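You operate a simulated robot arm through the tools that you are given. There is no shell and no other tool. Be economical: measure what you need, move in short steps, check, and stop when the job is done.

Carry out the task below with a simulated two-armed robot. There is one attempt and no reset: what you move stays moved.

## Task
Pick up the pale grey box that says "DAY" from the near end of the carpeted bench with one hand, pass it to the other hand and put it in the inside of the carton on the packing table. Set down upright: pale grey box.

Only the result counts: the job must be done as asked and must still hold three seconds after the hand-in. Knocking over, shifting, dropping, spilling or breaking anything else fails it.

## Robot
Two 7-joint arms with two-finger parallel grippers on one trunk, on a base that drives. Base frame: it is fixed to the floor where the robot stands at the start and does not move with it; the origin is under the middle of the robot, x ahead of it, y to its left, z up; the surface under the hand at the start is at about z = 83. Readings come in cm, degrees, newtons and seconds.
The left shoulder is at the start at [5, 18.7, 98.5], the right one opposite. With the tool pointing down near the work surface each hand reaches from about 10 to 66 cm from the robot's upright axis, wherever it stands, measured 20 degrees to its own side. Places, roughly: inside of the carton on the packing table (19x25 c [-250, -24, 84]. Payload 3.43 kg a hand.
Tool frame (each hand has its own): the origin (TCP) lies between the finger pads and is the grasp point; the fingertips stand 3 cm ahead of it; z points along the fingers, y is the line along which they close. Largest opening 9.4 cm; finger width 2.8, thickness 1; the body of the gripper, 5 by 9.6 cm, starts 5.5 cm behind the TCP.
Orientation is that of the tool frame in the base frame, as a unit quaternion [x, y, z, w]. With the fingers straight down and closing along the base's y, the tool's x points along the base's -x, its y along +y and its z along -z.

## Interface
- The arms move only by the tool servo_tool. It takes "left_motion", "right_motion" or both (then of equal length, played together; a hand with none holds still); each is a list of rows, each an object (a shift or turn left out is 0, a gripper value left out holds the last) with "slide": the shift along the tool's x, y, z in cm, a list of three; "turn": the turn, a rotation vector about the tool's x, y, z in degrees, a list of three; "fingers": the finger opening in cm, from 0 to 9.4. In form: [{"slide": [tx, ty, tz], "turn": [rx, ry, rz], "fingers": fingers}, ...]. A call has 1 to 8 rows; each row is the pose to reach, as a shift and turn from the pose commanded when the call began, along the tool's axes at that moment. A row lasts 0.2 s, in which the tool goes at most 5 cm and 8.6 degrees; a call with a longer step from one row to the next is refused whole, and so is a gripper value outside its range. A pose out of reach is approached as far as the arm can. The call stops where the force on the tool passes 40 N (or 10 N more than at its start, if that is more) or the arm is blocked; 0.2 s more then pass. Each finger travels about 15.3 cm/s and halts on what it meets, pressing with about 31 N; the grip force reading is that of the motor and also rises with nothing between the fingers. The clock runs only during rows and for 0.2 s after the last one: add rows that repeat a pose to give the fingers time. The reply holds the time, the measured pose of the TCP, the force on the tool along the base axes, the opening and the grip force, in the units named above and with some noise, with the torque about the TCP (base axes, N m) and any sound that the robot's microphone picked up.
- Cameras (640 x 400 px; columns grow to the right, rows downward): "scene" is now at [15.15, 1.62, 118.23]; the picture's right is [0.17, -0.98, 0.00], its down [-0.22, -0.04, -0.98] and it looks along [0.96, 0.17, -0.22] (base axes); focal length 249 px, centre (320, 200). "left" rides on the left gripper at [7.6, -1.4, -10.2] in its tool frame; the picture's right is [0.18, 0.98, 0.00], its down [-0.75, 0.14, -0.64] and it looks along [-0.63, 0.12, 0.77] (tool axes); focal length 243 px, centre (320, 200). "right" rides on the right gripper at [7.6, 1.4, -10.3] in its tool frame; the picture's right is [-0.18, 0.98, 0.00], its down [-0.75, -0.14, -0.64] and it looks along [-0.63, -0.12, 0.77] (tool axes); focal length 243 px, centre (320, 200). There is no depth. A picture from a camera that has moved, and an enlarged one, comes with that camera's place and axes in the base frame and with its lens.
- capture(camera): a new picture of that camera. No time passes.
- slide_trunk(by): slides the trunk up (or, below 0, down) by that many cm; the arms and the scene camera ride with it, the base frame stays. It gives what a move gives, with no picture.
- steer(legs): drives the robot by 1 to 6 legs, each [ahead, left, turn to the left] in cm, cm and degrees, along the robot's own axes; the way and the turn of a leg run together, so that a leg with both is an arc; at most 150 cm and 180 degrees a leg. The arms and the cameras ride along, it lands a little off, and it stops where it bumps. It gives what a move gives.
- pan_tilt(pan, tilt): turns the head with the scene camera to pan (to the left, within 80 degrees either way) and tilt (down, from -29 to 69), counted from straight ahead of the robot. It gives what a move gives.
- inspect(camera, box): a new picture of the part [left, top, right, bottom] of that camera's present view, enlarged. No time passes.
- sign_off(): hands the job in; it is judged then, once.

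Go step by step. Nothing tells you exact positions but the pictures and the camera data: compare them with the known pose of the tool, close in by small moves and look again before you grip or let go. The budget is 120 turns and 88 pictures, counting those below and the enlarged ones. Unless the task says otherwise, let go and move clear before handing in, and close with one line.

The tools are called after "Call:" as name(argument=value, ...) on one line, values as JSON. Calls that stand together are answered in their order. servo_tool: Moves the arms, as the interface text tells. Its arguments: {"type":"object","properties":{"left_motion":{"type":"array","items":{"type":"object","properties":{"slide":{"type":"array","items":{"type":"number"}},"turn":{"type":"array","items":{"type":"number"}},"fingers":{"type":"number"}}}},"right_motion":{"type":"array","items":{"type":"object","properties":{"slide":{"type":"array","items":{"type":"number"}},"turn":{"type":"array","items":{"type":"number"}},"fingers":{"type":"number"}}}}},"required":[]} The other tools are called the same way: slide_trunk (by) slides the trunk up or down; steer (legs) drives the base; pan_tilt (pan, tilt) turns the head that bears the scene camera; capture (camera) takes a picture; inspect (camera, box) takes an enlarged picture of a part of a camera's view; sign_off () hands the job in.

At the start:

```text
t: 0.0
left_tool_pos: [40.57, 29.22, 112.56]
left_orientation: [0.0, 1.0, 0.0, 0.001]
left_wrist_force: [0.2, 0.2, 0.3]
left_moment: [0.07, 0.02, -0.02]
left_finger_gap: 9.4
left_grasp_force: 0.0
right_tool_pos: [38.75, -11.44, 112.46]
right_orientation: [0.0, 1.0, 0.0, 0.001]
right_wrist_force: [-0.3, 0.9, -0.5]
right_moment: [0.01, 0.01, 0.01]
right_finger_gap: 9.43
right_grasp_force: 0.0
trunk travel left (down, up): [-20.0, 23.2]
robot x, y, heading: [-0.17, 0.06, 0.3]
head pan, tilt: [10.0, 12.7]
```

scene: 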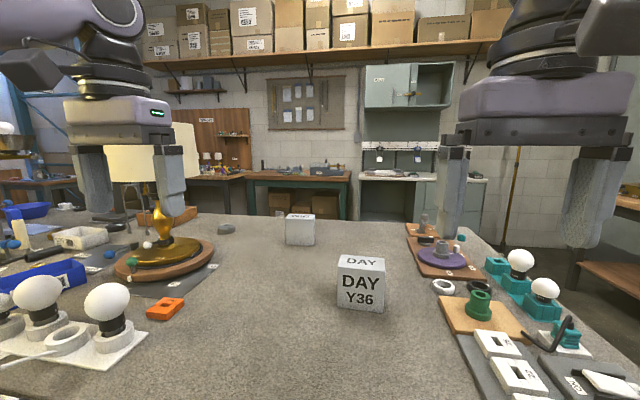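
right: 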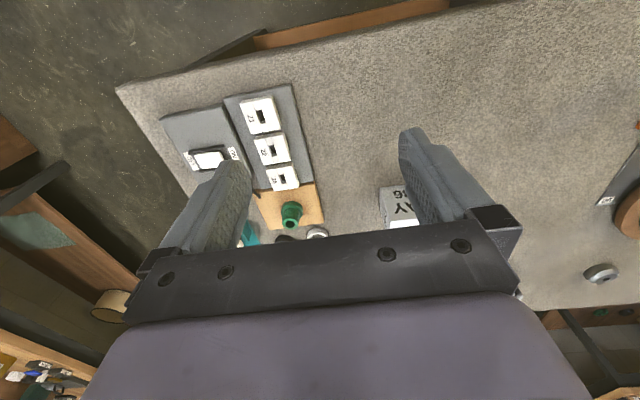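
left: 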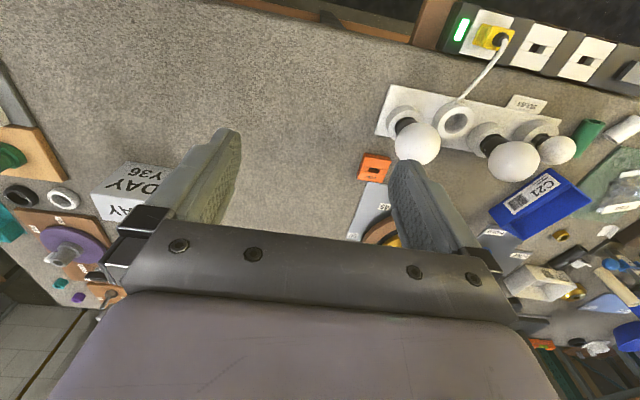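

The "DAY" box looks to be about at [67, 1, 83]; I'll enlarge the view to measure it.

Call:
inspect(camera="scene", box=[270, 200, 430, 320])

Call:
inspect(camera="left", box=[60, 140, 200, 250])

```text
3.33 times, centred on (350, 260) of scene
camera zoom: at [15.15, 1.62, 118.23], right [0.17, -0.98, 0.0], down [-0.22, -0.04, -0.98], along [0.96, 0.17, -0.22], focal length 830 px, centre (220, 0)
```

zoom: 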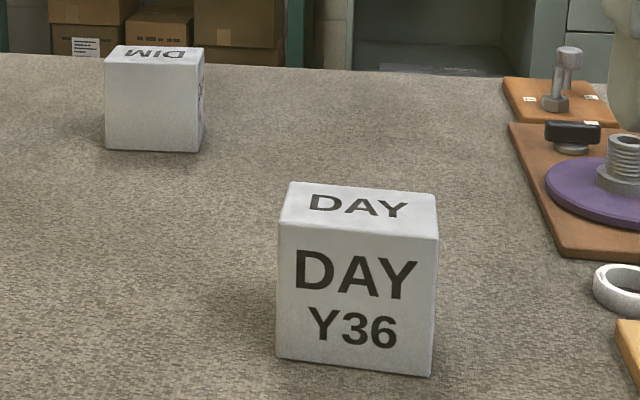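

```text
3.64 times, centred on (130, 195) of left
camera zoom: at [32.92, 27.9, 122.95], right [-0.18, 0.98, 0.0], down [0.75, 0.14, 0.64], along [0.63, 0.12, -0.77], focal length 882 px, centre (1011, 218)
```

zoom: 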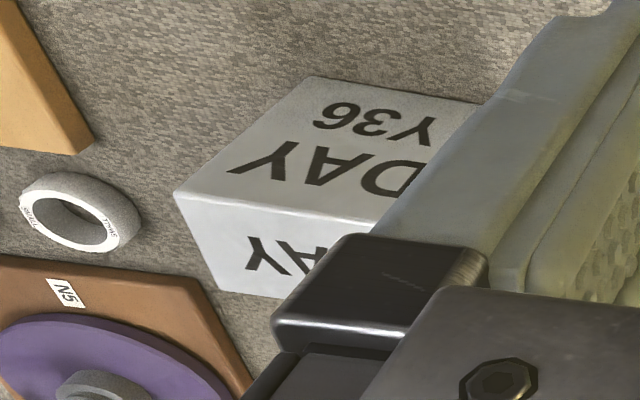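

The DAY box spans about x 63–69.5, y −3.5–6.4, and is 9.7 tall, so it must be gripped across x (6.3 cm). My plan is for the left hand to grip it slanted from the left, the right hand to take it from above, and then to drive to the carton. First I'll check the base clearance and the carton.

Call:
pan_tilt(pan=0, tilt=65)

Call:
capture(camera="scene")

```text
t: 1.2
left_tool_pos: [40.62, 29.24, 112.62]
left_orientation: [0.001, 1.0, 0.0, -0.001]
left_wrist_force: [-0.3, 0.4, 0.0]
left_moment: [0.01, -0.02, 0.04]
left_finger_gap: 9.4
left_grasp_force: 0.0
right_tool_pos: [38.71, -11.39, 112.62]
right_orientation: [0.0, 1.0, 0.0, 0.0]
right_wrist_force: [-0.6, 0.4, -0.5]
right_moment: [0.0, 0.01, 0.0]
right_finger_gap: 9.41
right_grasp_force: 0.3
trunk travel left (down, up): [-20.0, 23.2]
robot x, y, heading: [0.18, -0.22, -0.0]
head pan, tilt: [0.0, 65.0]
```

```text
82 pictures are left
camera scene: at [12.03, 0.0, 110.68], right [0.0, -1.0, 0.0], down [-0.91, 0.0, -0.42], along [0.42, 0.0, -0.91], focal length 249 px, centre (320, 200)
```

scene: 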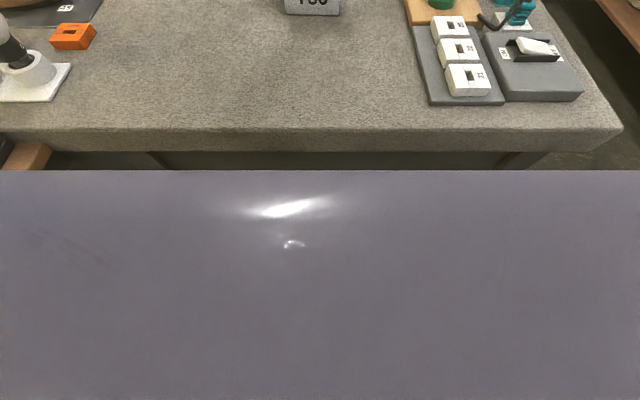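

The bench edge is at about x = 35.6 and the robot's front at about 22, so I'll ease ahead 6 cm and start turning both hands 90° about the vertical.

Call:
steer(legs=[[6, 0, 0]])

Call:
servo_tool(left_motion=[{"turn": [0, 0, -8.5]}, {"turn": [0, 0, -17]}, {"turn": [0, 0, -25.5]}, {"turn": [0, 0, -34]}, {"turn": [0, 0, -42.5]}, {"turn": [0, 0, -51]}, {"turn": [0, 0, -59.5]}, {"turn": [0, 0, -68]}], right_motion=[{"turn": [0, 0, -8.5]}, {"turn": [0, 0, -17]}, {"turn": [0, 0, -25.5]}, {"turn": [0, 0, -34]}, {"turn": [0, 0, -42.5]}, {"turn": [0, 0, -51]}, {"turn": [0, 0, -59.5]}, {"turn": [0, 0, -68]}])

```text
t: 2.3
left_tool_pos: [45.48, 29.28, 112.48]
left_orientation: [0.0, 1.0, 0.0, -0.002]
left_wrist_force: [-0.3, 0.0, -0.8]
left_moment: [-0.04, 0.02, -0.02]
left_finger_gap: 9.39
left_grasp_force: 0.0
right_tool_pos: [43.54, -11.36, 112.39]
right_orientation: [0.002, 1.0, 0.0, -0.001]
right_wrist_force: [0.5, -0.1, -0.5]
right_moment: [-0.02, 0.02, -0.01]
right_finger_gap: 9.41
right_grasp_force: 0.1
trunk travel left (down, up): [-20.0, 23.2]
robot x, y, heading: [4.51, -0.03, 0.1]
head pan, tilt: [0.0, 65.0]
stopped in leg 1: the robot was blocked; the commanded pose is now the measured one
```

```text
t: 4.1
left_tool_pos: [45.51, 29.26, 112.48]
left_orientation: [-0.562, 0.827, 0.002, -0.002]
left_wrist_force: [1.3, -0.5, 0.1]
left_moment: [0.01, 0.01, 0.01]
left_finger_gap: 9.42
left_grasp_force: 0.1
right_tool_pos: [40.38, -10.05, 110.08]
right_orientation: [-0.559, 0.829, 0.002, 0.0]
right_wrist_force: [0.8, 0.2, 0.3]
right_moment: [0.02, -0.03, -0.01]
right_finger_gap: 9.39
right_grasp_force: 0.0
right hand out of reach, approached as far as the arm can: row 7, 8
trunk travel left (down, up): [-20.0, 23.2]
robot x, y, heading: [4.82, 0.26, -0.2]
head pan, tilt: [0.0, 65.0]
```

The robot bumped the bench front at 4.5 cm and stopped. I'll finish the left hand's turn now and then tilt it.

Call:
servo_tool(left_motion=[{"turn": [0, 0, -7.4]}, {"turn": [0, 0, -14.8]}, {"turn": [0, 0, -22]}])

Call:
servo_tool(left_motion=[{"turn": [0, 8.5, 0]}, {"turn": [0, 17, 0]}, {"turn": [0, 25.5, 0]}, {"turn": [0, 34, 0]}, {"turn": [0, 42.5, 0]}, {"turn": [0, 51, 0]}, {"turn": [0, 59.5, 0]}])

Call:
pan_tilt(pan=0, tilt=30)

Call:
capture(camera="scene")

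```text
t: 4.9
left_tool_pos: [45.39, 29.37, 112.51]
left_orientation: [0.708, -0.706, -0.001, 0.001]
left_wrist_force: [-0.8, 0.2, 0.2]
left_moment: [0.04, -0.04, -0.01]
left_finger_gap: 9.39
left_grasp_force: 0.0
right_tool_pos: [40.5, -10.15, 109.89]
right_orientation: [-0.557, 0.831, 0.001, 0.0]
right_wrist_force: [-0.4, 0.4, -0.9]
right_moment: [-0.03, -0.02, 0.0]
right_finger_gap: 9.4
right_grasp_force: 0.1
trunk travel left (down, up): [-20.0, 23.2]
robot x, y, heading: [5.2, -0.04, -0.3]
head pan, tilt: [0.0, 65.0]
```

```text
t: 6.5
left_tool_pos: [45.42, 29.33, 112.51]
left_orientation: [0.614, -0.613, 0.35, 0.353]
left_wrist_force: [-1.1, -0.2, -0.2]
left_moment: [0.02, 0.01, 0.01]
left_finger_gap: 9.41
left_grasp_force: 0.1
right_tool_pos: [40.44, -9.99, 109.96]
right_orientation: [-0.558, 0.83, 0.0, 0.001]
right_wrist_force: [0.2, -0.3, 0.9]
right_moment: [-0.02, -0.02, 0.0]
right_finger_gap: 9.42
right_grasp_force: 0.1
trunk travel left (down, up): [-20.0, 23.2]
robot x, y, heading: [4.4, -0.2, -0.2]
head pan, tilt: [0.0, 65.0]
```

```text
t: 7.5
left_tool_pos: [45.51, 29.37, 112.43]
left_orientation: [0.614, -0.614, 0.349, 0.352]
left_wrist_force: [0.7, 0.2, 0.3]
left_moment: [0.02, 0.0, 0.02]
left_finger_gap: 9.42
left_grasp_force: 0.0
right_tool_pos: [40.49, -10.14, 109.96]
right_orientation: [-0.557, 0.83, 0.0, 0.0]
right_wrist_force: [0.3, 0.6, -0.1]
right_moment: [-0.04, -0.02, -0.01]
right_finger_gap: 9.41
right_grasp_force: 0.1
trunk travel left (down, up): [-20.0, 23.2]
robot x, y, heading: [4.81, -0.12, 0.1]
head pan, tilt: [0.0, 30.0]
```

```text
81 pictures are left
camera scene: at [19.82, 0.0, 115.43], right [0.0, -1.0, 0.0], down [-0.5, 0.0, -0.87], along [0.87, 0.0, -0.5], focal length 249 px, centre (320, 200)
```

scene: 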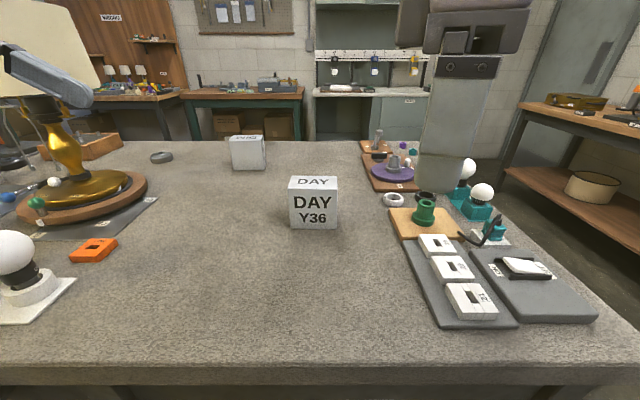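

The left hand tilted well, so I'll move it to a pre-grasp standoff on the left side of the box.

Call:
servo_tool(left_motion=[{"slide": [-1.28, -3.04, 2.71]}, {"slide": [-2.56, -6.08, 5.43]}, {"slide": [-3.84, -9.13, 8.14]}, {"slide": [-5.11, -12.17, 10.86]}, {"slide": [-6.4, -15.2, 13.57]}, {"slide": [-7.67, -18.26, 16.3]}, {"slide": [-8.95, -21.3, 19.0]}])

Call:
capture(camera="scene")

Call:
capture(camera="left")

```text
t: 9.1
left_tool_pos: [59.45, 18.98, 100.12]
left_orientation: [0.617, -0.614, 0.349, 0.347]
left_wrist_force: [-0.8, 0.9, -0.5]
left_moment: [0.0, -0.04, 0.03]
left_finger_gap: 9.39
left_grasp_force: 0.0
left hand out of reach, approached as far as the arm can: row 5, 6, 7
right_tool_pos: [40.38, -10.23, 110.06]
right_orientation: [-0.558, 0.83, 0.001, 0.0]
right_wrist_force: [0.2, -0.3, 0.1]
right_moment: [-0.01, 0.02, 0.0]
right_finger_gap: 9.42
right_grasp_force: 0.1
trunk travel left (down, up): [-20.0, 23.2]
robot x, y, heading: [4.66, 0.49, 0.2]
head pan, tilt: [0.0, 30.0]
```

```text
80 pictures are left
camera scene: at [19.82, 0.01, 115.44], right [0.0, -1.0, 0.0], down [-0.5, 0.0, -0.87], along [0.87, 0.0, -0.5], focal length 249 px, centre (320, 200)
```

scene: 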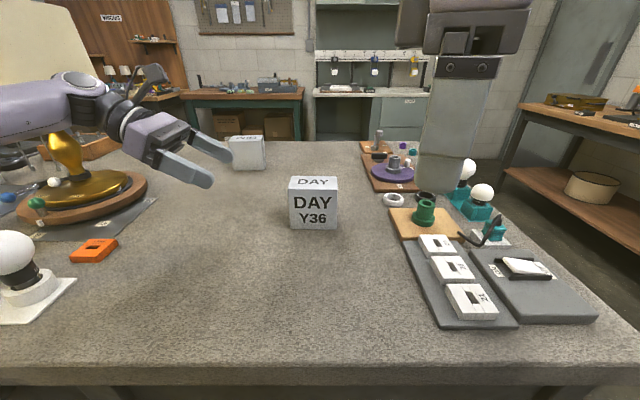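

```text
79 pictures are left
camera left: at [60.78, 23.96, 111.94], right [-0.98, -0.1, 0.16], down [-0.15, 0.94, -0.32], along [-0.12, -0.33, -0.94], focal length 243 px, centre (320, 200)
```

left: 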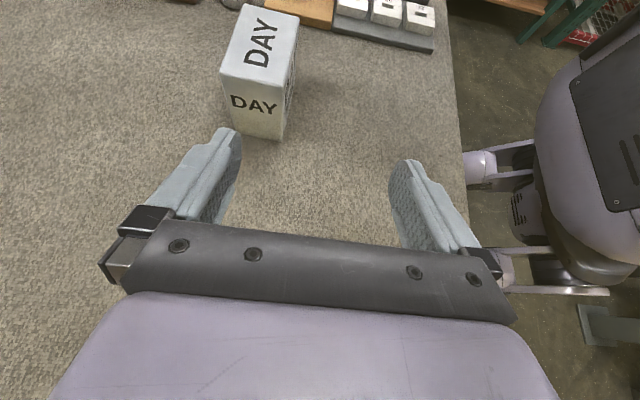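

The left hand ran out of reach at x = 59. I'll retract it a little and then shift the robot left so its shoulder lines up better.

Call:
servo_tool(left_motion=[{"slide": [1.75, 2.4, 1]}, {"slide": [3.5, 4.7, 2]}, {"slide": [5.25, 7.1, 3]}, {"slide": [7, 9.4, 4]}])

Call:
steer(legs=[[-0.6, 0, 0], [0, 12, 0]])

Call:
capture(camera="scene")

```text
t: 10.1
left_tool_pos: [49.48, 11.97, 104.17]
left_orientation: [0.614, -0.613, 0.35, 0.353]
left_wrist_force: [0.7, 0.7, -0.9]
left_moment: [-0.02, 0.01, -0.01]
left_finger_gap: 9.39
left_grasp_force: 0.1
right_tool_pos: [40.36, -10.15, 110.02]
right_orientation: [-0.558, 0.83, 0.001, -0.001]
right_wrist_force: [0.2, -0.7, -0.5]
right_moment: [0.04, 0.0, -0.04]
right_finger_gap: 9.41
right_grasp_force: 0.1
trunk travel left (down, up): [-20.0, 23.2]
robot x, y, heading: [5.04, -0.12, 0.2]
head pan, tilt: [0.0, 30.0]
```

```text
t: 12.1
left_tool_pos: [49.01, 24.23, 104.21]
left_orientation: [0.615, -0.613, 0.35, 0.352]
left_wrist_force: [-0.6, -0.1, 0.5]
left_moment: [0.03, 0.01, -0.03]
left_finger_gap: 9.39
left_grasp_force: 0.0
right_tool_pos: [39.87, 2.17, 110.0]
right_orientation: [-0.558, 0.83, 0.0, -0.001]
right_wrist_force: [-0.5, -0.2, -0.2]
right_moment: [-0.01, -0.04, 0.01]
right_finger_gap: 9.39
right_grasp_force: 0.0
trunk travel left (down, up): [-20.0, 23.2]
robot x, y, heading: [4.46, 12.38, 0.1]
head pan, tilt: [0.0, 30.0]
```

```text
78 pictures are left
camera scene: at [19.22, 12.17, 115.44], right [0.0, -1.0, 0.0], down [-0.5, 0.0, -0.87], along [0.87, 0.0, -0.5], focal length 249 px, centre (320, 200)
```

scene: 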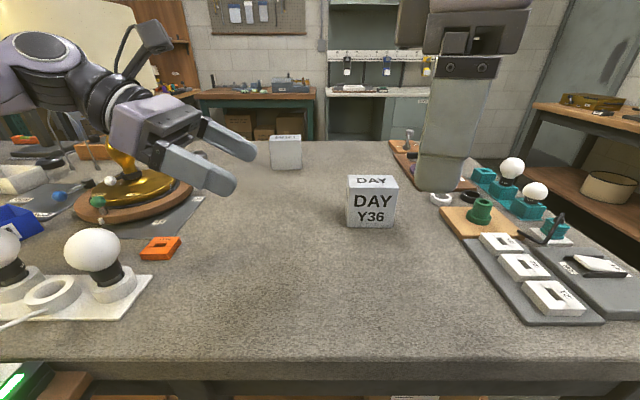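

Now I'll move the left hand to a standoff 12 cm back from the grasp.

Call:
servo_tool(left_motion=[{"slide": [-0.75, -2.97, 2.2]}, {"slide": [-1.5, -5.93, 4.4]}, {"slide": [-2.25, -8.9, 6.65]}, {"slide": [-3, -11.87, 8.87]}, {"slide": [-3.75, -14.8, 11.1]}, {"slide": [-4.5, -17.8, 13.3]}])

Call:
capture(camera="scene")

Call:
capture(camera="left")

```text
t: 13.5
left_tool_pos: [57.42, 19.85, 99.02]
left_orientation: [0.616, -0.613, 0.35, 0.35]
left_wrist_force: [0.8, -0.4, -0.2]
left_moment: [-0.01, -0.01, -0.03]
left_finger_gap: 9.38
left_grasp_force: 0.1
left hand out of reach, approached as far as the arm can: row 3, 4, 5, 6
right_tool_pos: [39.86, 2.14, 110.02]
right_orientation: [-0.557, 0.83, 0.001, 0.0]
right_wrist_force: [0.1, 0.0, -1.2]
right_moment: [-0.01, -0.02, 0.06]
right_finger_gap: 9.4
right_grasp_force: 0.0
trunk travel left (down, up): [-20.0, 23.2]
robot x, y, heading: [3.96, 12.15, -0.1]
head pan, tilt: [0.0, 30.0]
```

```text
77 pictures are left
camera scene: at [19.22, 12.16, 115.44], right [0.0, -1.0, 0.0], down [-0.5, 0.0, -0.87], along [0.87, 0.0, -0.5], focal length 249 px, centre (320, 200)
```

scene: 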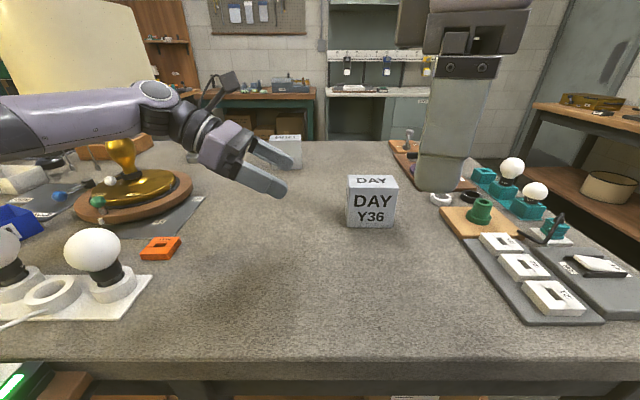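

```text
76 pictures are left
camera left: at [58.79, 24.85, 110.95], right [-0.98, -0.1, 0.16], down [-0.15, 0.94, -0.32], along [-0.12, -0.34, -0.93], focal length 243 px, centre (320, 200)
```

left: 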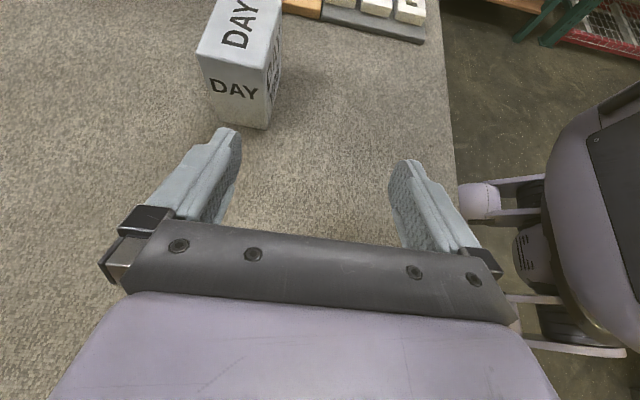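

Reach appears limited by the wrist rather than by distance. I'll probe a position closer to the box but safely above its top.

Call:
servo_tool(left_motion=[{"slide": [1.5, 0, 3.8]}, {"slide": [3.2, 0, 7.5]}, {"slide": [4.8, 0, 11.2]}, {"slide": [4.8, -3, 11.2]}, {"slide": [4.8, -6, 11.2]}, {"slide": [4.8, -9.5, 11.2]}])

Call:
capture(camera="scene")

```text
t: 14.9
left_tool_pos: [54.61, 16.27, 98.01]
left_orientation: [0.615, -0.612, 0.35, 0.352]
left_wrist_force: [-1.9, 0.8, -0.7]
left_moment: [-0.02, -0.02, 0.0]
left_finger_gap: 9.39
left_grasp_force: 0.0
left hand out of reach, approached as far as the arm can: row 1, 2, 3, 4, 5, 6
right_tool_pos: [39.79, 1.98, 109.96]
right_orientation: [-0.558, 0.83, 0.001, -0.001]
right_wrist_force: [-0.3, 0.1, 0.4]
right_moment: [0.01, -0.01, 0.02]
right_finger_gap: 9.39
right_grasp_force: 0.0
trunk travel left (down, up): [-20.0, 23.2]
robot x, y, heading: [4.07, 11.92, 0.2]
head pan, tilt: [0.0, 30.0]
```

```text
75 pictures are left
camera scene: at [19.21, 12.15, 115.44], right [0.0, -1.0, 0.0], down [-0.5, 0.0, -0.87], along [0.87, 0.0, -0.5], focal length 249 px, centre (320, 200)
```

scene: 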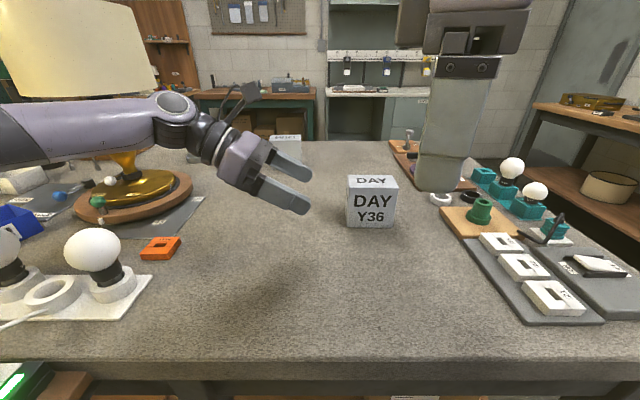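

Reach is worse when the hand is inward of the shoulder. I'll reduce the tilt to 40°, retract and lift, then shift the robot right so the box lies to the outside of the left shoulder.

Call:
servo_tool(left_motion=[{"slide": [2.3, 2.7, -1.4], "turn": [0, -6.5, 0]}, {"slide": [4.6, 5.4, -2.8], "turn": [0, -13, 0]}, {"slide": [6.9, 8, -4.1], "turn": [0, -19.5, 0]}])

Call:
steer(legs=[[0, -28, 0]])

Call:
capture(camera="scene")

```text
t: 15.7
left_tool_pos: [48.62, 18.51, 106.9]
left_orientation: [0.668, -0.661, 0.243, 0.242]
left_wrist_force: [0.6, 0.4, 0.7]
left_moment: [0.0, -0.04, -0.01]
left_finger_gap: 9.38
left_grasp_force: 0.1
left hand out of reach, approached as far as the arm can: row 3
right_tool_pos: [39.83, 2.2, 109.99]
right_orientation: [-0.558, 0.83, 0.001, 0.0]
right_wrist_force: [-0.2, 0.6, -0.2]
right_moment: [-0.04, -0.04, 0.0]
right_finger_gap: 9.42
right_grasp_force: 0.2
trunk travel left (down, up): [-20.0, 23.2]
robot x, y, heading: [4.3, 12.05, 0.2]
head pan, tilt: [0.0, 30.0]
```

```text
t: 18.8
left_tool_pos: [48.62, -9.3, 106.77]
left_orientation: [0.668, -0.66, 0.244, 0.243]
left_wrist_force: [0.6, 0.5, 0.9]
left_moment: [-0.02, 0.01, -0.01]
left_finger_gap: 9.4
left_grasp_force: 0.0
right_tool_pos: [39.86, -25.75, 109.86]
right_orientation: [-0.559, 0.829, 0.0, 0.0]
right_wrist_force: [-0.5, -0.3, 0.8]
right_moment: [-0.01, 0.01, 0.0]
right_finger_gap: 9.4
right_grasp_force: 0.0
trunk travel left (down, up): [-20.0, 23.2]
robot x, y, heading: [4.36, -15.76, 0.2]
head pan, tilt: [0.0, 30.0]
```

```text
74 pictures are left
camera scene: at [19.28, -15.75, 115.44], right [0.0, -1.0, 0.0], down [-0.5, 0.0, -0.87], along [0.87, 0.0, -0.5], focal length 249 px, centre (320, 200)
```

scene: 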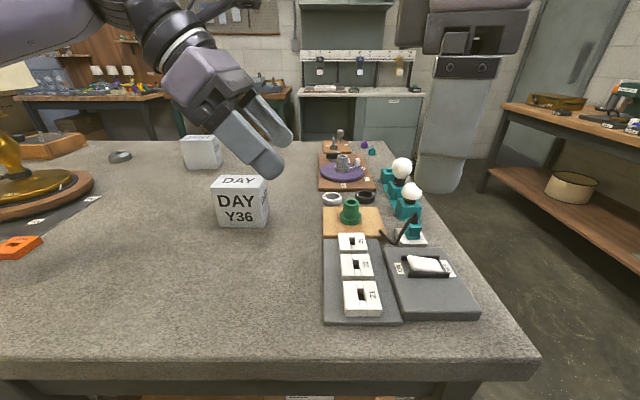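

The left hand moves to the new standoff up and left of the box.

Call:
servo_tool(left_motion=[{"slide": [-3.27, -2.6, -0.67]}, {"slide": [-6.54, -5.2, -1.34]}, {"slide": [-9.8, -7.8, -2.0]}, {"slide": [-13.1, -10.4, -2.7]}, {"slide": [-16.4, -13, -3.36]}, {"slide": [-19.6, -15.6, -4.0]}, {"slide": [-22.9, -18.2, -4.7]}])

Call:
capture(camera="scene")

Call:
capture(camera="left")

```text
t: 20.4
left_tool_pos: [62.13, 11.47, 95.33]
left_orientation: [0.667, -0.66, 0.244, 0.243]
left_wrist_force: [0.3, 0.6, 0.6]
left_moment: [-0.01, -0.01, 0.0]
left_finger_gap: 9.42
left_grasp_force: 0.0
left hand out of reach, approached as far as the arm can: row 5, 6, 7
right_tool_pos: [39.81, -25.76, 109.95]
right_orientation: [-0.558, 0.83, 0.001, -0.001]
right_wrist_force: [0.1, -0.8, 0.2]
right_moment: [0.0, -0.01, 0.0]
right_finger_gap: 9.37
right_grasp_force: 0.0
trunk travel left (down, up): [-20.0, 23.2]
robot x, y, heading: [4.0, -15.48, -0.1]
head pan, tilt: [0.0, 30.0]
```

```text
73 pictures are left
camera scene: at [19.28, -15.73, 115.44], right [0.0, -1.0, 0.0], down [-0.5, 0.0, -0.87], along [0.87, 0.0, -0.5], focal length 249 px, centre (320, 200)
```

scene: 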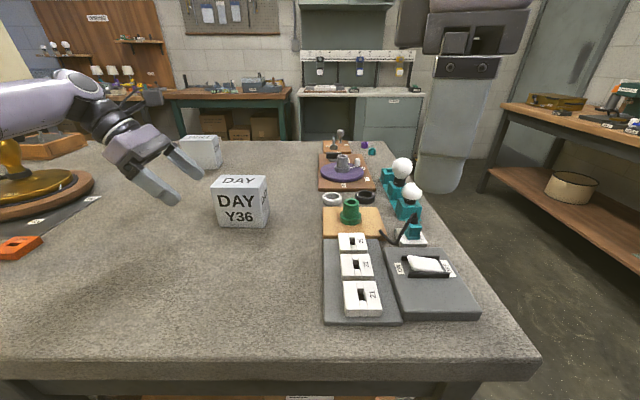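

```text
72 pictures are left
camera left: at [63.53, 12.3, 108.14], right [-0.98, -0.15, 0.12], down [-0.15, 0.99, 0.0], along [-0.12, -0.01, -0.99], focal length 243 px, centre (320, 200)
```

left: 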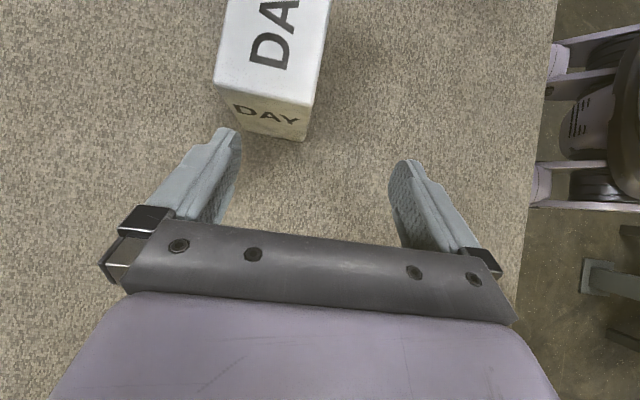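

From the wrist camera the box spans x 62.9–69.2, with its left face at y = 6.1 and its centre at about (66, 1.2). The tilted reach falls short, so I'll go vertical for a first pick, set the box down closer, and then regrip it slanted.

Call:
servo_tool(left_motion=[{"slide": [2, 0, -1.5], "turn": [0, -8.1, 0]}, {"slide": [4, 0, -3], "turn": [0, -16.2, 0]}, {"slide": [6, 0, -4], "turn": [0, -24.3, 0]}, {"slide": [6, 0, -4], "turn": [0, -32.4, 0]}, {"slide": [6, 0, -4], "turn": [0, -40.3, 0]}])

```text
t: 21.6
left_tool_pos: [55.33, 12.93, 104.31]
left_orientation: [0.711, -0.703, -0.001, -0.002]
left_wrist_force: [-1.5, 0.2, 0.0]
left_moment: [-0.02, 0.0, -0.01]
left_finger_gap: 9.4
left_grasp_force: 0.1
left hand out of reach, approached as far as the arm can: row 1, 2, 3, 4, 5
right_tool_pos: [39.68, -25.75, 110.08]
right_orientation: [-0.558, 0.83, 0.001, 0.0]
right_wrist_force: [-1.0, 0.0, 0.1]
right_moment: [0.0, -0.02, 0.0]
right_finger_gap: 9.41
right_grasp_force: 0.0
trunk travel left (down, up): [-20.0, 23.2]
robot x, y, heading: [4.34, -15.8, 0.2]
head pan, tilt: [0.0, 30.0]
```

Height costs reach, so I'll raise the trunk to bring the shoulder level with the wrist.

Call:
slide_trunk(by=14)

Call:
servo_tool(left_motion=[{"slide": [0, -2.5, 4]}, {"slide": [1, -5, 8]}, {"slide": [1, -8, 12]}, {"slide": [1, -10.7, 16]}])

Call:
capture(camera="left")

```text
t: 23.2
left_tool_pos: [55.44, 12.97, 118.36]
left_orientation: [0.711, -0.703, -0.001, 0.0]
left_wrist_force: [-0.7, 0.6, 0.0]
left_moment: [0.01, 0.0, 0.0]
left_finger_gap: 9.37
left_grasp_force: 0.1
right_tool_pos: [39.77, -25.78, 123.99]
right_orientation: [-0.559, 0.829, 0.0, 0.0]
right_wrist_force: [-0.2, -0.1, -0.1]
right_moment: [0.0, -0.02, 0.03]
right_finger_gap: 9.39
right_grasp_force: 0.0
trunk travel left (down, up): [-34.0, 9.2]
robot x, y, heading: [4.18, -16.02, 0.3]
head pan, tilt: [0.0, 30.0]
```

```text
t: 24.2
left_tool_pos: [60.23, 14.2, 102.79]
left_orientation: [0.711, -0.703, 0.0, -0.001]
left_wrist_force: [-0.4, -0.3, -0.5]
left_moment: [-0.02, 0.0, 0.0]
left_finger_gap: 9.38
left_grasp_force: 0.1
left hand out of reach, approached as far as the arm can: row 1, 2, 3, 4
right_tool_pos: [39.88, -25.72, 124.01]
right_orientation: [-0.558, 0.83, 0.001, 0.0]
right_wrist_force: [-0.8, 0.0, 0.7]
right_moment: [0.0, 0.01, -0.01]
right_finger_gap: 9.37
right_grasp_force: 0.2
trunk travel left (down, up): [-34.0, 9.2]
robot x, y, heading: [3.96, -15.53, 0.1]
head pan, tilt: [0.0, 30.0]
```

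```text
71 pictures are left
camera left: at [61.76, 6.69, 113.14], right [-0.98, -0.19, 0.0], down [-0.15, 0.75, 0.64], along [-0.12, 0.63, -0.77], focal length 243 px, centre (320, 200)
```

left: 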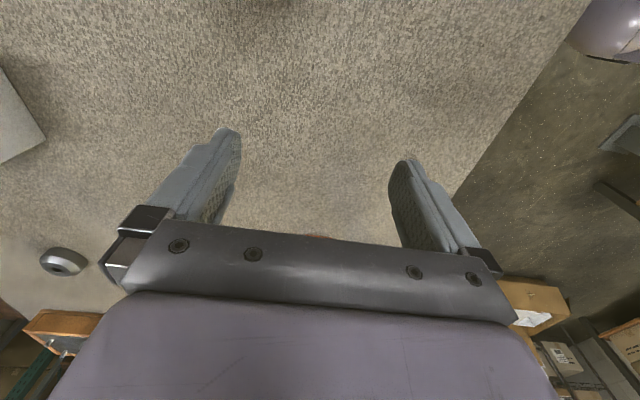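

From the near end the sideways yaw costs too much reach. Approaching from the bench's right side, with the robot facing +y, gives the hands their natural orientation and a forward slant. I'll tuck the hands back to neutral and look to the right for driving space.

Call:
servo_tool(left_motion=[{"slide": [0, 4, -3]}, {"slide": [0, 8, -6]}, {"slide": [0, 12, -9]}, {"slide": [0, 15, -12]}])

Call:
servo_tool(left_motion=[{"turn": [0, 0, 8.5]}, {"turn": [0, 0, 17]}, {"turn": [0, 0, 25.5]}, {"turn": [0, 0, 34]}, {"turn": [0, 0, 42.5]}, {"turn": [0, 0, 51]}, {"turn": [0, 0, 59.5]}, {"turn": [0, 0, 68]}], right_motion=[{"turn": [0, 0, 8.5]}, {"turn": [0, 0, 17]}, {"turn": [0, 0, 25.5]}, {"turn": [0, 0, 34]}, {"turn": [0, 0, 42.5]}, {"turn": [0, 0, 51]}, {"turn": [0, 0, 59.5]}, {"turn": [0, 0, 68]}])

Call:
steer(legs=[[-20, 0, 0]])

Call:
pan_tilt(pan=-50, tilt=30)

Call:
capture(camera="scene")

```text
t: 25.2
left_tool_pos: [45.23, 13.99, 114.9]
left_orientation: [0.711, -0.703, 0.0, 0.0]
left_wrist_force: [0.8, -0.7, 0.4]
left_moment: [-0.02, 0.0, 0.01]
left_finger_gap: 9.39
left_grasp_force: 0.1
right_tool_pos: [39.84, -25.76, 124.0]
right_orientation: [-0.559, 0.829, 0.0, 0.001]
right_wrist_force: [-0.1, -0.4, -0.6]
right_moment: [0.04, -0.01, 0.0]
right_finger_gap: 9.38
right_grasp_force: 0.1
trunk travel left (down, up): [-34.0, 9.2]
robot x, y, heading: [4.17, -16.18, -0.1]
head pan, tilt: [0.0, 30.0]
```

```text
t: 27.1
left_tool_pos: [45.43, 13.79, 114.87]
left_orientation: [-0.195, 0.981, 0.001, 0.0]
left_wrist_force: [0.6, 0.1, -0.1]
left_moment: [0.02, -0.01, 0.0]
left_finger_gap: 9.4
left_grasp_force: 0.0
right_tool_pos: [39.76, -25.78, 124.04]
right_orientation: [0.002, 1.0, 0.001, -0.001]
right_wrist_force: [0.2, -0.5, 0.3]
right_moment: [-0.02, 0.02, -0.01]
right_finger_gap: 9.4
right_grasp_force: 0.0
trunk travel left (down, up): [-34.0, 9.2]
robot x, y, heading: [4.01, -15.67, 0.3]
head pan, tilt: [0.0, 30.0]
```

```text
t: 28.6
left_tool_pos: [25.72, 13.72, 114.92]
left_orientation: [-0.195, 0.981, 0.001, 0.0]
left_wrist_force: [-0.9, 0.7, -0.2]
left_moment: [0.01, 0.0, 0.01]
left_finger_gap: 9.4
left_grasp_force: 0.1
right_tool_pos: [20.02, -25.82, 124.02]
right_orientation: [0.002, 1.0, 0.001, 0.0]
right_wrist_force: [-0.7, -0.5, -0.7]
right_moment: [0.0, -0.04, 0.0]
right_finger_gap: 9.4
right_grasp_force: 0.0
trunk travel left (down, up): [-34.0, 9.2]
robot x, y, heading: [-15.49, -16.08, 0.1]
head pan, tilt: [0.0, 30.0]
```

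```text
t: 29.8
left_tool_pos: [25.73, 13.75, 114.82]
left_orientation: [-0.195, 0.981, 0.001, 0.0]
left_wrist_force: [-0.1, -0.4, -0.1]
left_moment: [-0.01, 0.0, -0.05]
left_finger_gap: 9.4
left_grasp_force: 0.0
right_tool_pos: [20.0, -25.91, 123.99]
right_orientation: [0.002, 1.0, 0.001, -0.001]
right_wrist_force: [-0.8, -0.2, -0.1]
right_moment: [0.0, 0.04, 0.02]
right_finger_gap: 9.42
right_grasp_force: 0.1
trunk travel left (down, up): [-34.0, 9.2]
robot x, y, heading: [-15.67, -16.12, -0.0]
head pan, tilt: [-50.0, 30.0]
```

```text
70 pictures are left
camera scene: at [-3.63, -22.75, 129.44], right [-0.76, -0.64, 0.0], down [-0.32, 0.38, -0.87], along [0.56, -0.66, -0.5], focal length 249 px, centre (320, 200)
```

scene: 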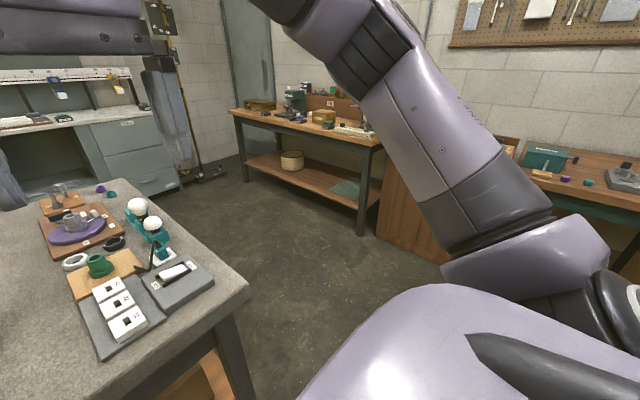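

The aisle to the right is about 120 cm wide, with the bench's right edge at y ≈ −43. I'll drive round to about (81, −85) facing +y.

Call:
steer(legs=[[0, -74, 0], [97, 0, 0], [0, 0, 90]])

Call:
pan_tilt(pan=0, tilt=40)

Call:
capture(camera="scene")

```text
t: 45.0
left_tool_pos: [49.71, -47.38, 114.97]
left_orientation: [0.826, -0.564, -0.001, 0.001]
left_wrist_force: [-0.8, 0.7, -0.2]
left_moment: [0.01, 0.01, 0.03]
left_finger_gap: 9.41
left_grasp_force: 0.0
right_tool_pos: [89.02, -53.67, 123.91]
right_orientation: [-0.699, 0.715, 0.0, -0.001]
right_wrist_force: [-0.5, 0.7, -0.2]
right_moment: [0.02, -0.01, 0.0]
right_finger_gap: 9.4
right_grasp_force: 0.0
trunk travel left (down, up): [-34.0, 9.2]
robot x, y, heading: [78.36, -89.23, 89.0]
head pan, tilt: [-50.0, 30.0]
```

```text
t: 46.1
left_tool_pos: [49.58, -47.34, 114.84]
left_orientation: [0.826, -0.564, 0.0, 0.001]
left_wrist_force: [0.1, 0.9, -0.1]
left_moment: [-0.01, -0.01, 0.01]
left_finger_gap: 9.43
left_grasp_force: 0.0
right_tool_pos: [89.18, -53.72, 123.89]
right_orientation: [-0.699, 0.715, 0.0, -0.001]
right_wrist_force: [0.2, 0.6, -0.9]
right_moment: [-0.03, -0.02, 0.01]
right_finger_gap: 9.39
right_grasp_force: 0.0
trunk travel left (down, up): [-34.0, 9.2]
robot x, y, heading: [78.49, -88.97, 88.9]
head pan, tilt: [0.0, 40.0]
```

```text
69 pictures are left
camera scene: at [78.8, -74.73, 127.91], right [1.0, -0.02, 0.0], down [-0.01, -0.64, -0.77], along [0.01, 0.77, -0.64], focal length 249 px, centre (320, 200)
```

scene: 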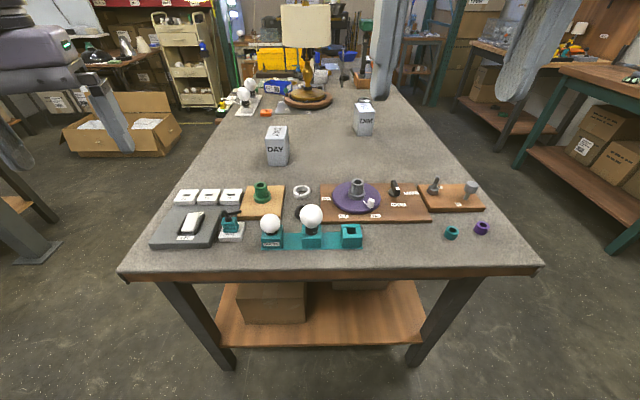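

From here the box is straight ahead with low objects in front. I'll close in on the bench edge and straighten the left hand's yaw.

Call:
steer(legs=[[11.5, -5, 1]])

Call:
servo_tool(left_motion=[{"turn": [0, 0, 7.3]}, {"turn": [0, 0, 14.6]}, {"turn": [0, 0, 21.9]}])

```text
t: 47.4
left_tool_pos: [53.83, -36.54, 114.86]
left_orientation: [0.832, -0.555, 0.0, 0.001]
left_wrist_force: [0.2, 0.3, 0.2]
left_moment: [-0.05, 0.02, -0.03]
left_finger_gap: 9.42
left_grasp_force: 0.1
right_tool_pos: [93.46, -42.22, 123.94]
right_orientation: [-0.705, 0.709, 0.001, -0.001]
right_wrist_force: [0.3, 0.0, 0.9]
right_moment: [-0.02, 0.03, 0.03]
right_finger_gap: 9.41
right_grasp_force: 0.1
trunk travel left (down, up): [-34.0, 9.2]
robot x, y, heading: [83.46, -77.86, 90.3]
head pan, tilt: [0.0, 40.0]
```

```text
t: 48.2
left_tool_pos: [53.69, -36.7, 114.9]
left_orientation: [0.71, -0.704, -0.001, 0.001]
left_wrist_force: [0.1, 0.1, 0.4]
left_moment: [-0.02, -0.01, 0.01]
left_finger_gap: 9.37
left_grasp_force: 0.1
right_tool_pos: [93.37, -42.28, 123.92]
right_orientation: [-0.707, 0.708, -0.001, -0.001]
right_wrist_force: [0.8, 0.9, -0.6]
right_moment: [0.01, -0.02, 0.01]
right_finger_gap: 9.39
right_grasp_force: 0.1
trunk travel left (down, up): [-34.0, 9.2]
robot x, y, heading: [83.29, -78.14, 90.3]
head pan, tilt: [0.0, 40.0]
```

Now I'll move the left hand forward, tilting it 40° to point ahead and down, to a point short of the box.

Call:
servo_tool(left_motion=[{"slide": [-3.5, -1.76, 1.4], "turn": [0, -5.7, 0]}, {"slide": [-7, -3.5, 2.9], "turn": [0, -11.4, 0]}, {"slide": [-10.6, -5.3, 4.3], "turn": [0, -17.1, 0]}, {"slide": [-14.1, -7, 5.7], "turn": [0, -22.8, 0]}, {"slide": [-17.6, -8.8, 7.1], "turn": [0, -28.5, 0]}, {"slide": [-21.2, -10.5, 8.6], "turn": [0, -34.2, 0]}, {"slide": [-24.7, -12.3, 10], "turn": [0, -40, 0]}])

Call:
capture(camera="scene")

Call:
capture(camera="left")

```text
t: 49.8
left_tool_pos: [62.65, -15.39, 105.09]
left_orientation: [0.668, -0.661, -0.243, -0.24]
left_wrist_force: [-0.3, -0.6, 0.8]
left_moment: [0.01, -0.02, -0.01]
left_finger_gap: 9.4
left_grasp_force: 0.0
left hand out of reach, approached as far as the arm can: row 6, 7
right_tool_pos: [93.49, -42.34, 124.05]
right_orientation: [-0.706, 0.708, -0.001, -0.002]
right_wrist_force: [-0.6, 0.1, -1.1]
right_moment: [-0.01, -0.01, 0.0]
right_finger_gap: 9.4
right_grasp_force: 0.0
trunk travel left (down, up): [-34.0, 9.2]
robot x, y, heading: [83.45, -77.85, 90.4]
head pan, tilt: [0.0, 40.0]
```

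```text
68 pictures are left
camera scene: at [83.46, -63.42, 127.9], right [1.0, 0.0, 0.0], down [0.0, -0.64, -0.77], along [0.0, 0.77, -0.64], focal length 249 px, centre (320, 200)
```

scene: 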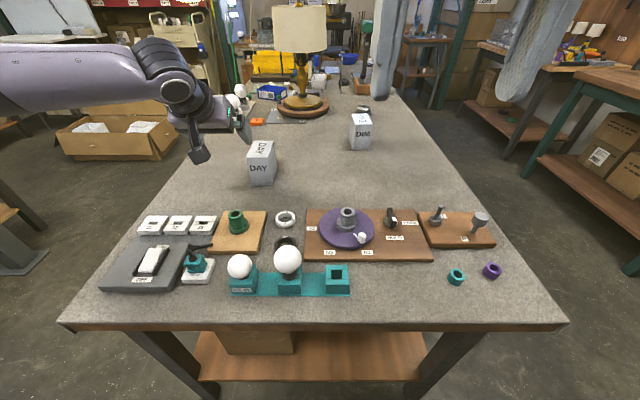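

```text
67 pictures are left
camera left: at [64.25, -27.74, 108.17], right [-0.98, -0.15, -0.12], down [-0.14, 0.16, 0.98], along [-0.13, 0.98, -0.18], focal length 243 px, centre (320, 200)
```

left: 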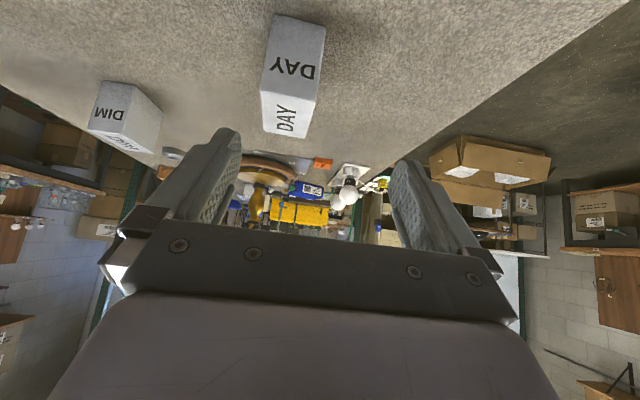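

Reach is limited at this height too. I'll probe lower, where the elbow has more room.

Call:
servo_tool(left_motion=[{"slide": [0.3, -1.1, 4]}, {"slide": [0.6, -2.2, 8]}, {"slide": [1.0, -3.4, 12]}])

Call:
capture(camera="scene")

```text
t: 50.6
left_tool_pos: [60.82, -15.45, 98.41]
left_orientation: [0.669, -0.661, -0.243, -0.239]
left_wrist_force: [-0.2, -0.3, -1.1]
left_moment: [0.01, 0.02, 0.03]
left_finger_gap: 9.38
left_grasp_force: 0.1
left hand out of reach, approached as far as the arm can: row 1, 2, 3
right_tool_pos: [93.57, -42.25, 124.01]
right_orientation: [-0.706, 0.708, 0.0, 0.0]
right_wrist_force: [0.7, -0.6, -0.2]
right_moment: [0.04, 0.01, -0.01]
right_finger_gap: 9.38
right_grasp_force: 0.1
trunk travel left (down, up): [-34.0, 9.2]
robot x, y, heading: [83.14, -77.74, 90.0]
head pan, tilt: [0.0, 40.0]
```

```text
66 pictures are left
camera scene: at [83.46, -63.45, 127.91], right [1.0, 0.0, 0.0], down [0.0, -0.64, -0.77], along [0.0, 0.77, -0.64], focal length 249 px, centre (320, 200)
```

scene: 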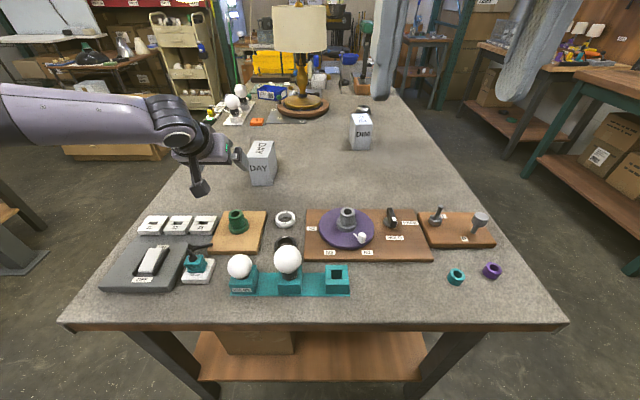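

The hand's reach is about 66 cm from the axis, so the base must come closer. There is open space between the bench legs here, so I'll lift the hand and creep ahead.

Call:
servo_tool(left_motion=[{"slide": [-1, 0, -4]}, {"slide": [-2, 0, -8]}, {"slide": [-2.6, 0, -11]}])

Call:
pan_tilt(pan=0, tilt=69)

Call:
steer(legs=[[4.5, 0, 0]])

Call:
capture(camera="scene")

```text
t: 51.4
left_tool_pos: [60.62, -20.55, 108.87]
left_orientation: [0.668, -0.661, -0.243, -0.24]
left_wrist_force: [0.6, -0.2, 0.1]
left_moment: [-0.01, -0.01, 0.0]
left_finger_gap: 9.41
left_grasp_force: 0.1
right_tool_pos: [93.5, -42.29, 123.89]
right_orientation: [-0.706, 0.708, 0.001, -0.001]
right_wrist_force: [-0.1, -1.3, 0.5]
right_moment: [0.0, -0.02, 0.01]
right_finger_gap: 9.41
right_grasp_force: 0.0
trunk travel left (down, up): [-34.0, 9.2]
robot x, y, heading: [83.34, -77.55, 90.2]
head pan, tilt: [0.0, 40.0]
```

```text
t: 52.3
left_tool_pos: [60.59, -20.32, 108.74]
left_orientation: [0.667, -0.662, -0.243, -0.24]
left_wrist_force: [0.3, 0.0, -0.9]
left_moment: [-0.04, -0.01, 0.01]
left_finger_gap: 9.42
left_grasp_force: 0.0
right_tool_pos: [93.36, -42.29, 123.99]
right_orientation: [-0.706, 0.708, 0.0, -0.001]
right_wrist_force: [0.0, 0.4, 0.6]
right_moment: [0.0, 0.0, 0.02]
right_finger_gap: 9.39
right_grasp_force: 0.1
trunk travel left (down, up): [-34.0, 9.2]
robot x, y, heading: [83.11, -77.6, 90.0]
head pan, tilt: [0.0, 68.8]
```

```text
t: 53.2
left_tool_pos: [60.58, -15.93, 108.72]
left_orientation: [0.668, -0.661, -0.243, -0.24]
left_wrist_force: [0.0, 0.0, -0.5]
left_moment: [-0.04, 0.01, -0.04]
left_finger_gap: 9.41
left_grasp_force: 0.1
right_tool_pos: [93.35, -37.77, 124.0]
right_orientation: [-0.706, 0.708, 0.0, -0.001]
right_wrist_force: [0.8, -0.3, -0.5]
right_moment: [0.0, 0.0, -0.02]
right_finger_gap: 9.39
right_grasp_force: 0.0
trunk travel left (down, up): [-34.0, 9.2]
robot x, y, heading: [83.49, -73.32, 90.2]
head pan, tilt: [0.0, 68.8]
```

```text
65 pictures are left
camera scene: at [83.46, -61.8, 124.28], right [1.0, 0.0, 0.0], down [0.0, -0.93, -0.36], along [0.0, 0.36, -0.93], focal length 249 px, centre (320, 200)
```

scene: 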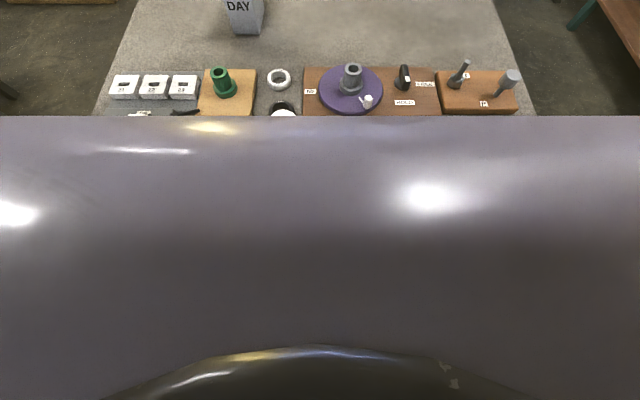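

The chest would overhang the bulbs here, so this side is no good. The near end with the trunk raised looks reachable, so I'll drive back there.

Call:
steer(legs=[[-17, 0, 0], [0, 0, -90], [-92, 0, 0], [0, 72, 0]])

Call:
pan_tilt(pan=0, tilt=35)

Call:
capture(camera="scene")

```text
t: 69.4
left_tool_pos: [53.07, 6.7, 108.87]
left_orientation: [0.013, 0.939, -0.004, 0.343]
left_wrist_force: [-0.2, -0.8, -0.1]
left_moment: [0.0, 0.0, 0.06]
left_finger_gap: 9.42
left_grasp_force: 0.1
right_tool_pos: [29.98, -25.16, 124.08]
right_orientation: [0.02, 1.0, 0.001, 0.0]
right_wrist_force: [-0.4, 0.7, 0.2]
right_moment: [-0.01, 0.01, -0.02]
right_finger_gap: 9.41
right_grasp_force: 0.0
trunk travel left (down, up): [-34.0, 9.2]
robot x, y, heading: [-5.53, -13.53, -1.8]
head pan, tilt: [0.0, 68.8]
```

```text
t: 70.4
left_tool_pos: [53.2, 6.64, 108.81]
left_orientation: [0.013, 0.94, -0.004, 0.342]
left_wrist_force: [0.4, 1.0, 1.2]
left_moment: [0.0, 0.01, -0.01]
left_finger_gap: 9.38
left_grasp_force: 0.1
right_tool_pos: [30.01, -25.23, 123.98]
right_orientation: [0.02, 1.0, 0.001, -0.001]
right_wrist_force: [-0.2, 0.4, 0.0]
right_moment: [0.02, -0.02, 0.01]
right_finger_gap: 9.41
right_grasp_force: 0.1
trunk travel left (down, up): [-34.0, 9.2]
robot x, y, heading: [-5.34, -13.69, -1.9]
head pan, tilt: [0.0, 35.0]
```

```text
64 pictures are left
camera scene: at [9.71, -14.44, 128.65], right [-0.04, -1.0, 0.0], down [-0.57, 0.02, -0.82], along [0.82, -0.03, -0.57], focal length 249 px, centre (320, 200)
```

scene: 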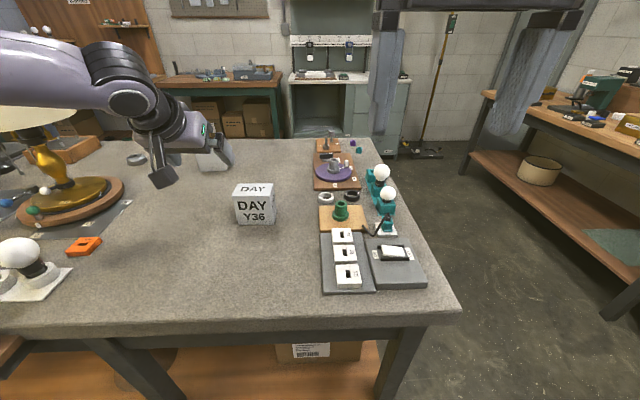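

Turning the robot right by about 30° brings the left shoulder forward, which should give the needed reach. I'll turn, level the hand and yaw it.

Call:
steer(legs=[[0, 0, -28]])

Call:
servo_tool(left_motion=[{"slide": [0, 0, -3], "turn": [0, 8, 0]}, {"slide": [0, 0, -6], "turn": [0, 16, 0]}, {"slide": [0, 0, -9], "turn": [0, 24, 0]}, {"slide": [0, 0, -9], "turn": [0, 32, 0]}, {"slide": [0, 0, -9], "turn": [0, 40.2, 0]}])

Call:
servo_tool(left_motion=[{"turn": [0, 0, -8.5]}, {"turn": [0, 0, -17]}, {"turn": [0, 0, -25.5]}, {"turn": [0, 0, -34]}, {"turn": [0, 0, -42.5]}, {"turn": [0, 0, -51]}, {"turn": [0, 0, -59.5]}, {"turn": [0, 0, -68]}])

```text
t: 72.2
left_tool_pos: [56.08, -22.8, 108.82]
left_orientation: [0.237, 0.909, -0.085, 0.331]
left_wrist_force: [-0.3, 0.8, 0.4]
left_moment: [0.0, 0.01, -0.03]
left_finger_gap: 9.42
left_grasp_force: 0.1
right_tool_pos: [20.79, -40.36, 123.85]
right_orientation: [0.259, 0.966, 0.001, -0.001]
right_wrist_force: [0.1, 0.2, 0.6]
right_moment: [0.0, 0.0, 0.0]
right_finger_gap: 9.41
right_grasp_force: 0.1
trunk travel left (down, up): [-34.0, 9.2]
robot x, y, heading: [-5.31, -13.99, -29.4]
head pan, tilt: [0.0, 35.0]
```

```text
t: 73.4
left_tool_pos: [51.84, -18.05, 115.41]
left_orientation: [0.251, 0.968, -0.005, 0.021]
left_wrist_force: [-0.4, -0.2, 0.5]
left_moment: [0.04, -0.01, 0.03]
left_finger_gap: 9.38
left_grasp_force: 0.0
left hand out of reach, approached as far as the arm can: row 5
right_tool_pos: [20.68, -40.17, 123.95]
right_orientation: [0.259, 0.966, 0.001, 0.0]
right_wrist_force: [-0.9, 0.3, -0.5]
right_moment: [-0.01, 0.0, 0.02]
right_finger_gap: 9.4
right_grasp_force: 0.1
trunk travel left (down, up): [-34.0, 9.2]
robot x, y, heading: [-5.07, -13.61, -29.4]
head pan, tilt: [0.0, 35.0]
```

```text
t: 75.2
left_tool_pos: [51.67, -17.49, 115.04]
left_orientation: [-0.334, 0.943, 0.002, -0.001]
left_wrist_force: [0.3, 0.2, -0.8]
left_moment: [-0.03, 0.01, -0.01]
left_finger_gap: 9.39
left_grasp_force: 0.1
left hand out of reach, approached as far as the arm can: row 1, 2, 3, 4, 5, 6, 7, 8
right_tool_pos: [20.92, -40.38, 123.89]
right_orientation: [0.259, 0.966, 0.0, 0.0]
right_wrist_force: [-0.4, -0.2, -0.1]
right_moment: [0.02, 0.0, -0.03]
right_finger_gap: 9.43
right_grasp_force: 0.1
trunk travel left (down, up): [-34.0, 9.2]
robot x, y, heading: [-5.04, -13.79, -29.8]
head pan, tilt: [0.0, 35.0]
```

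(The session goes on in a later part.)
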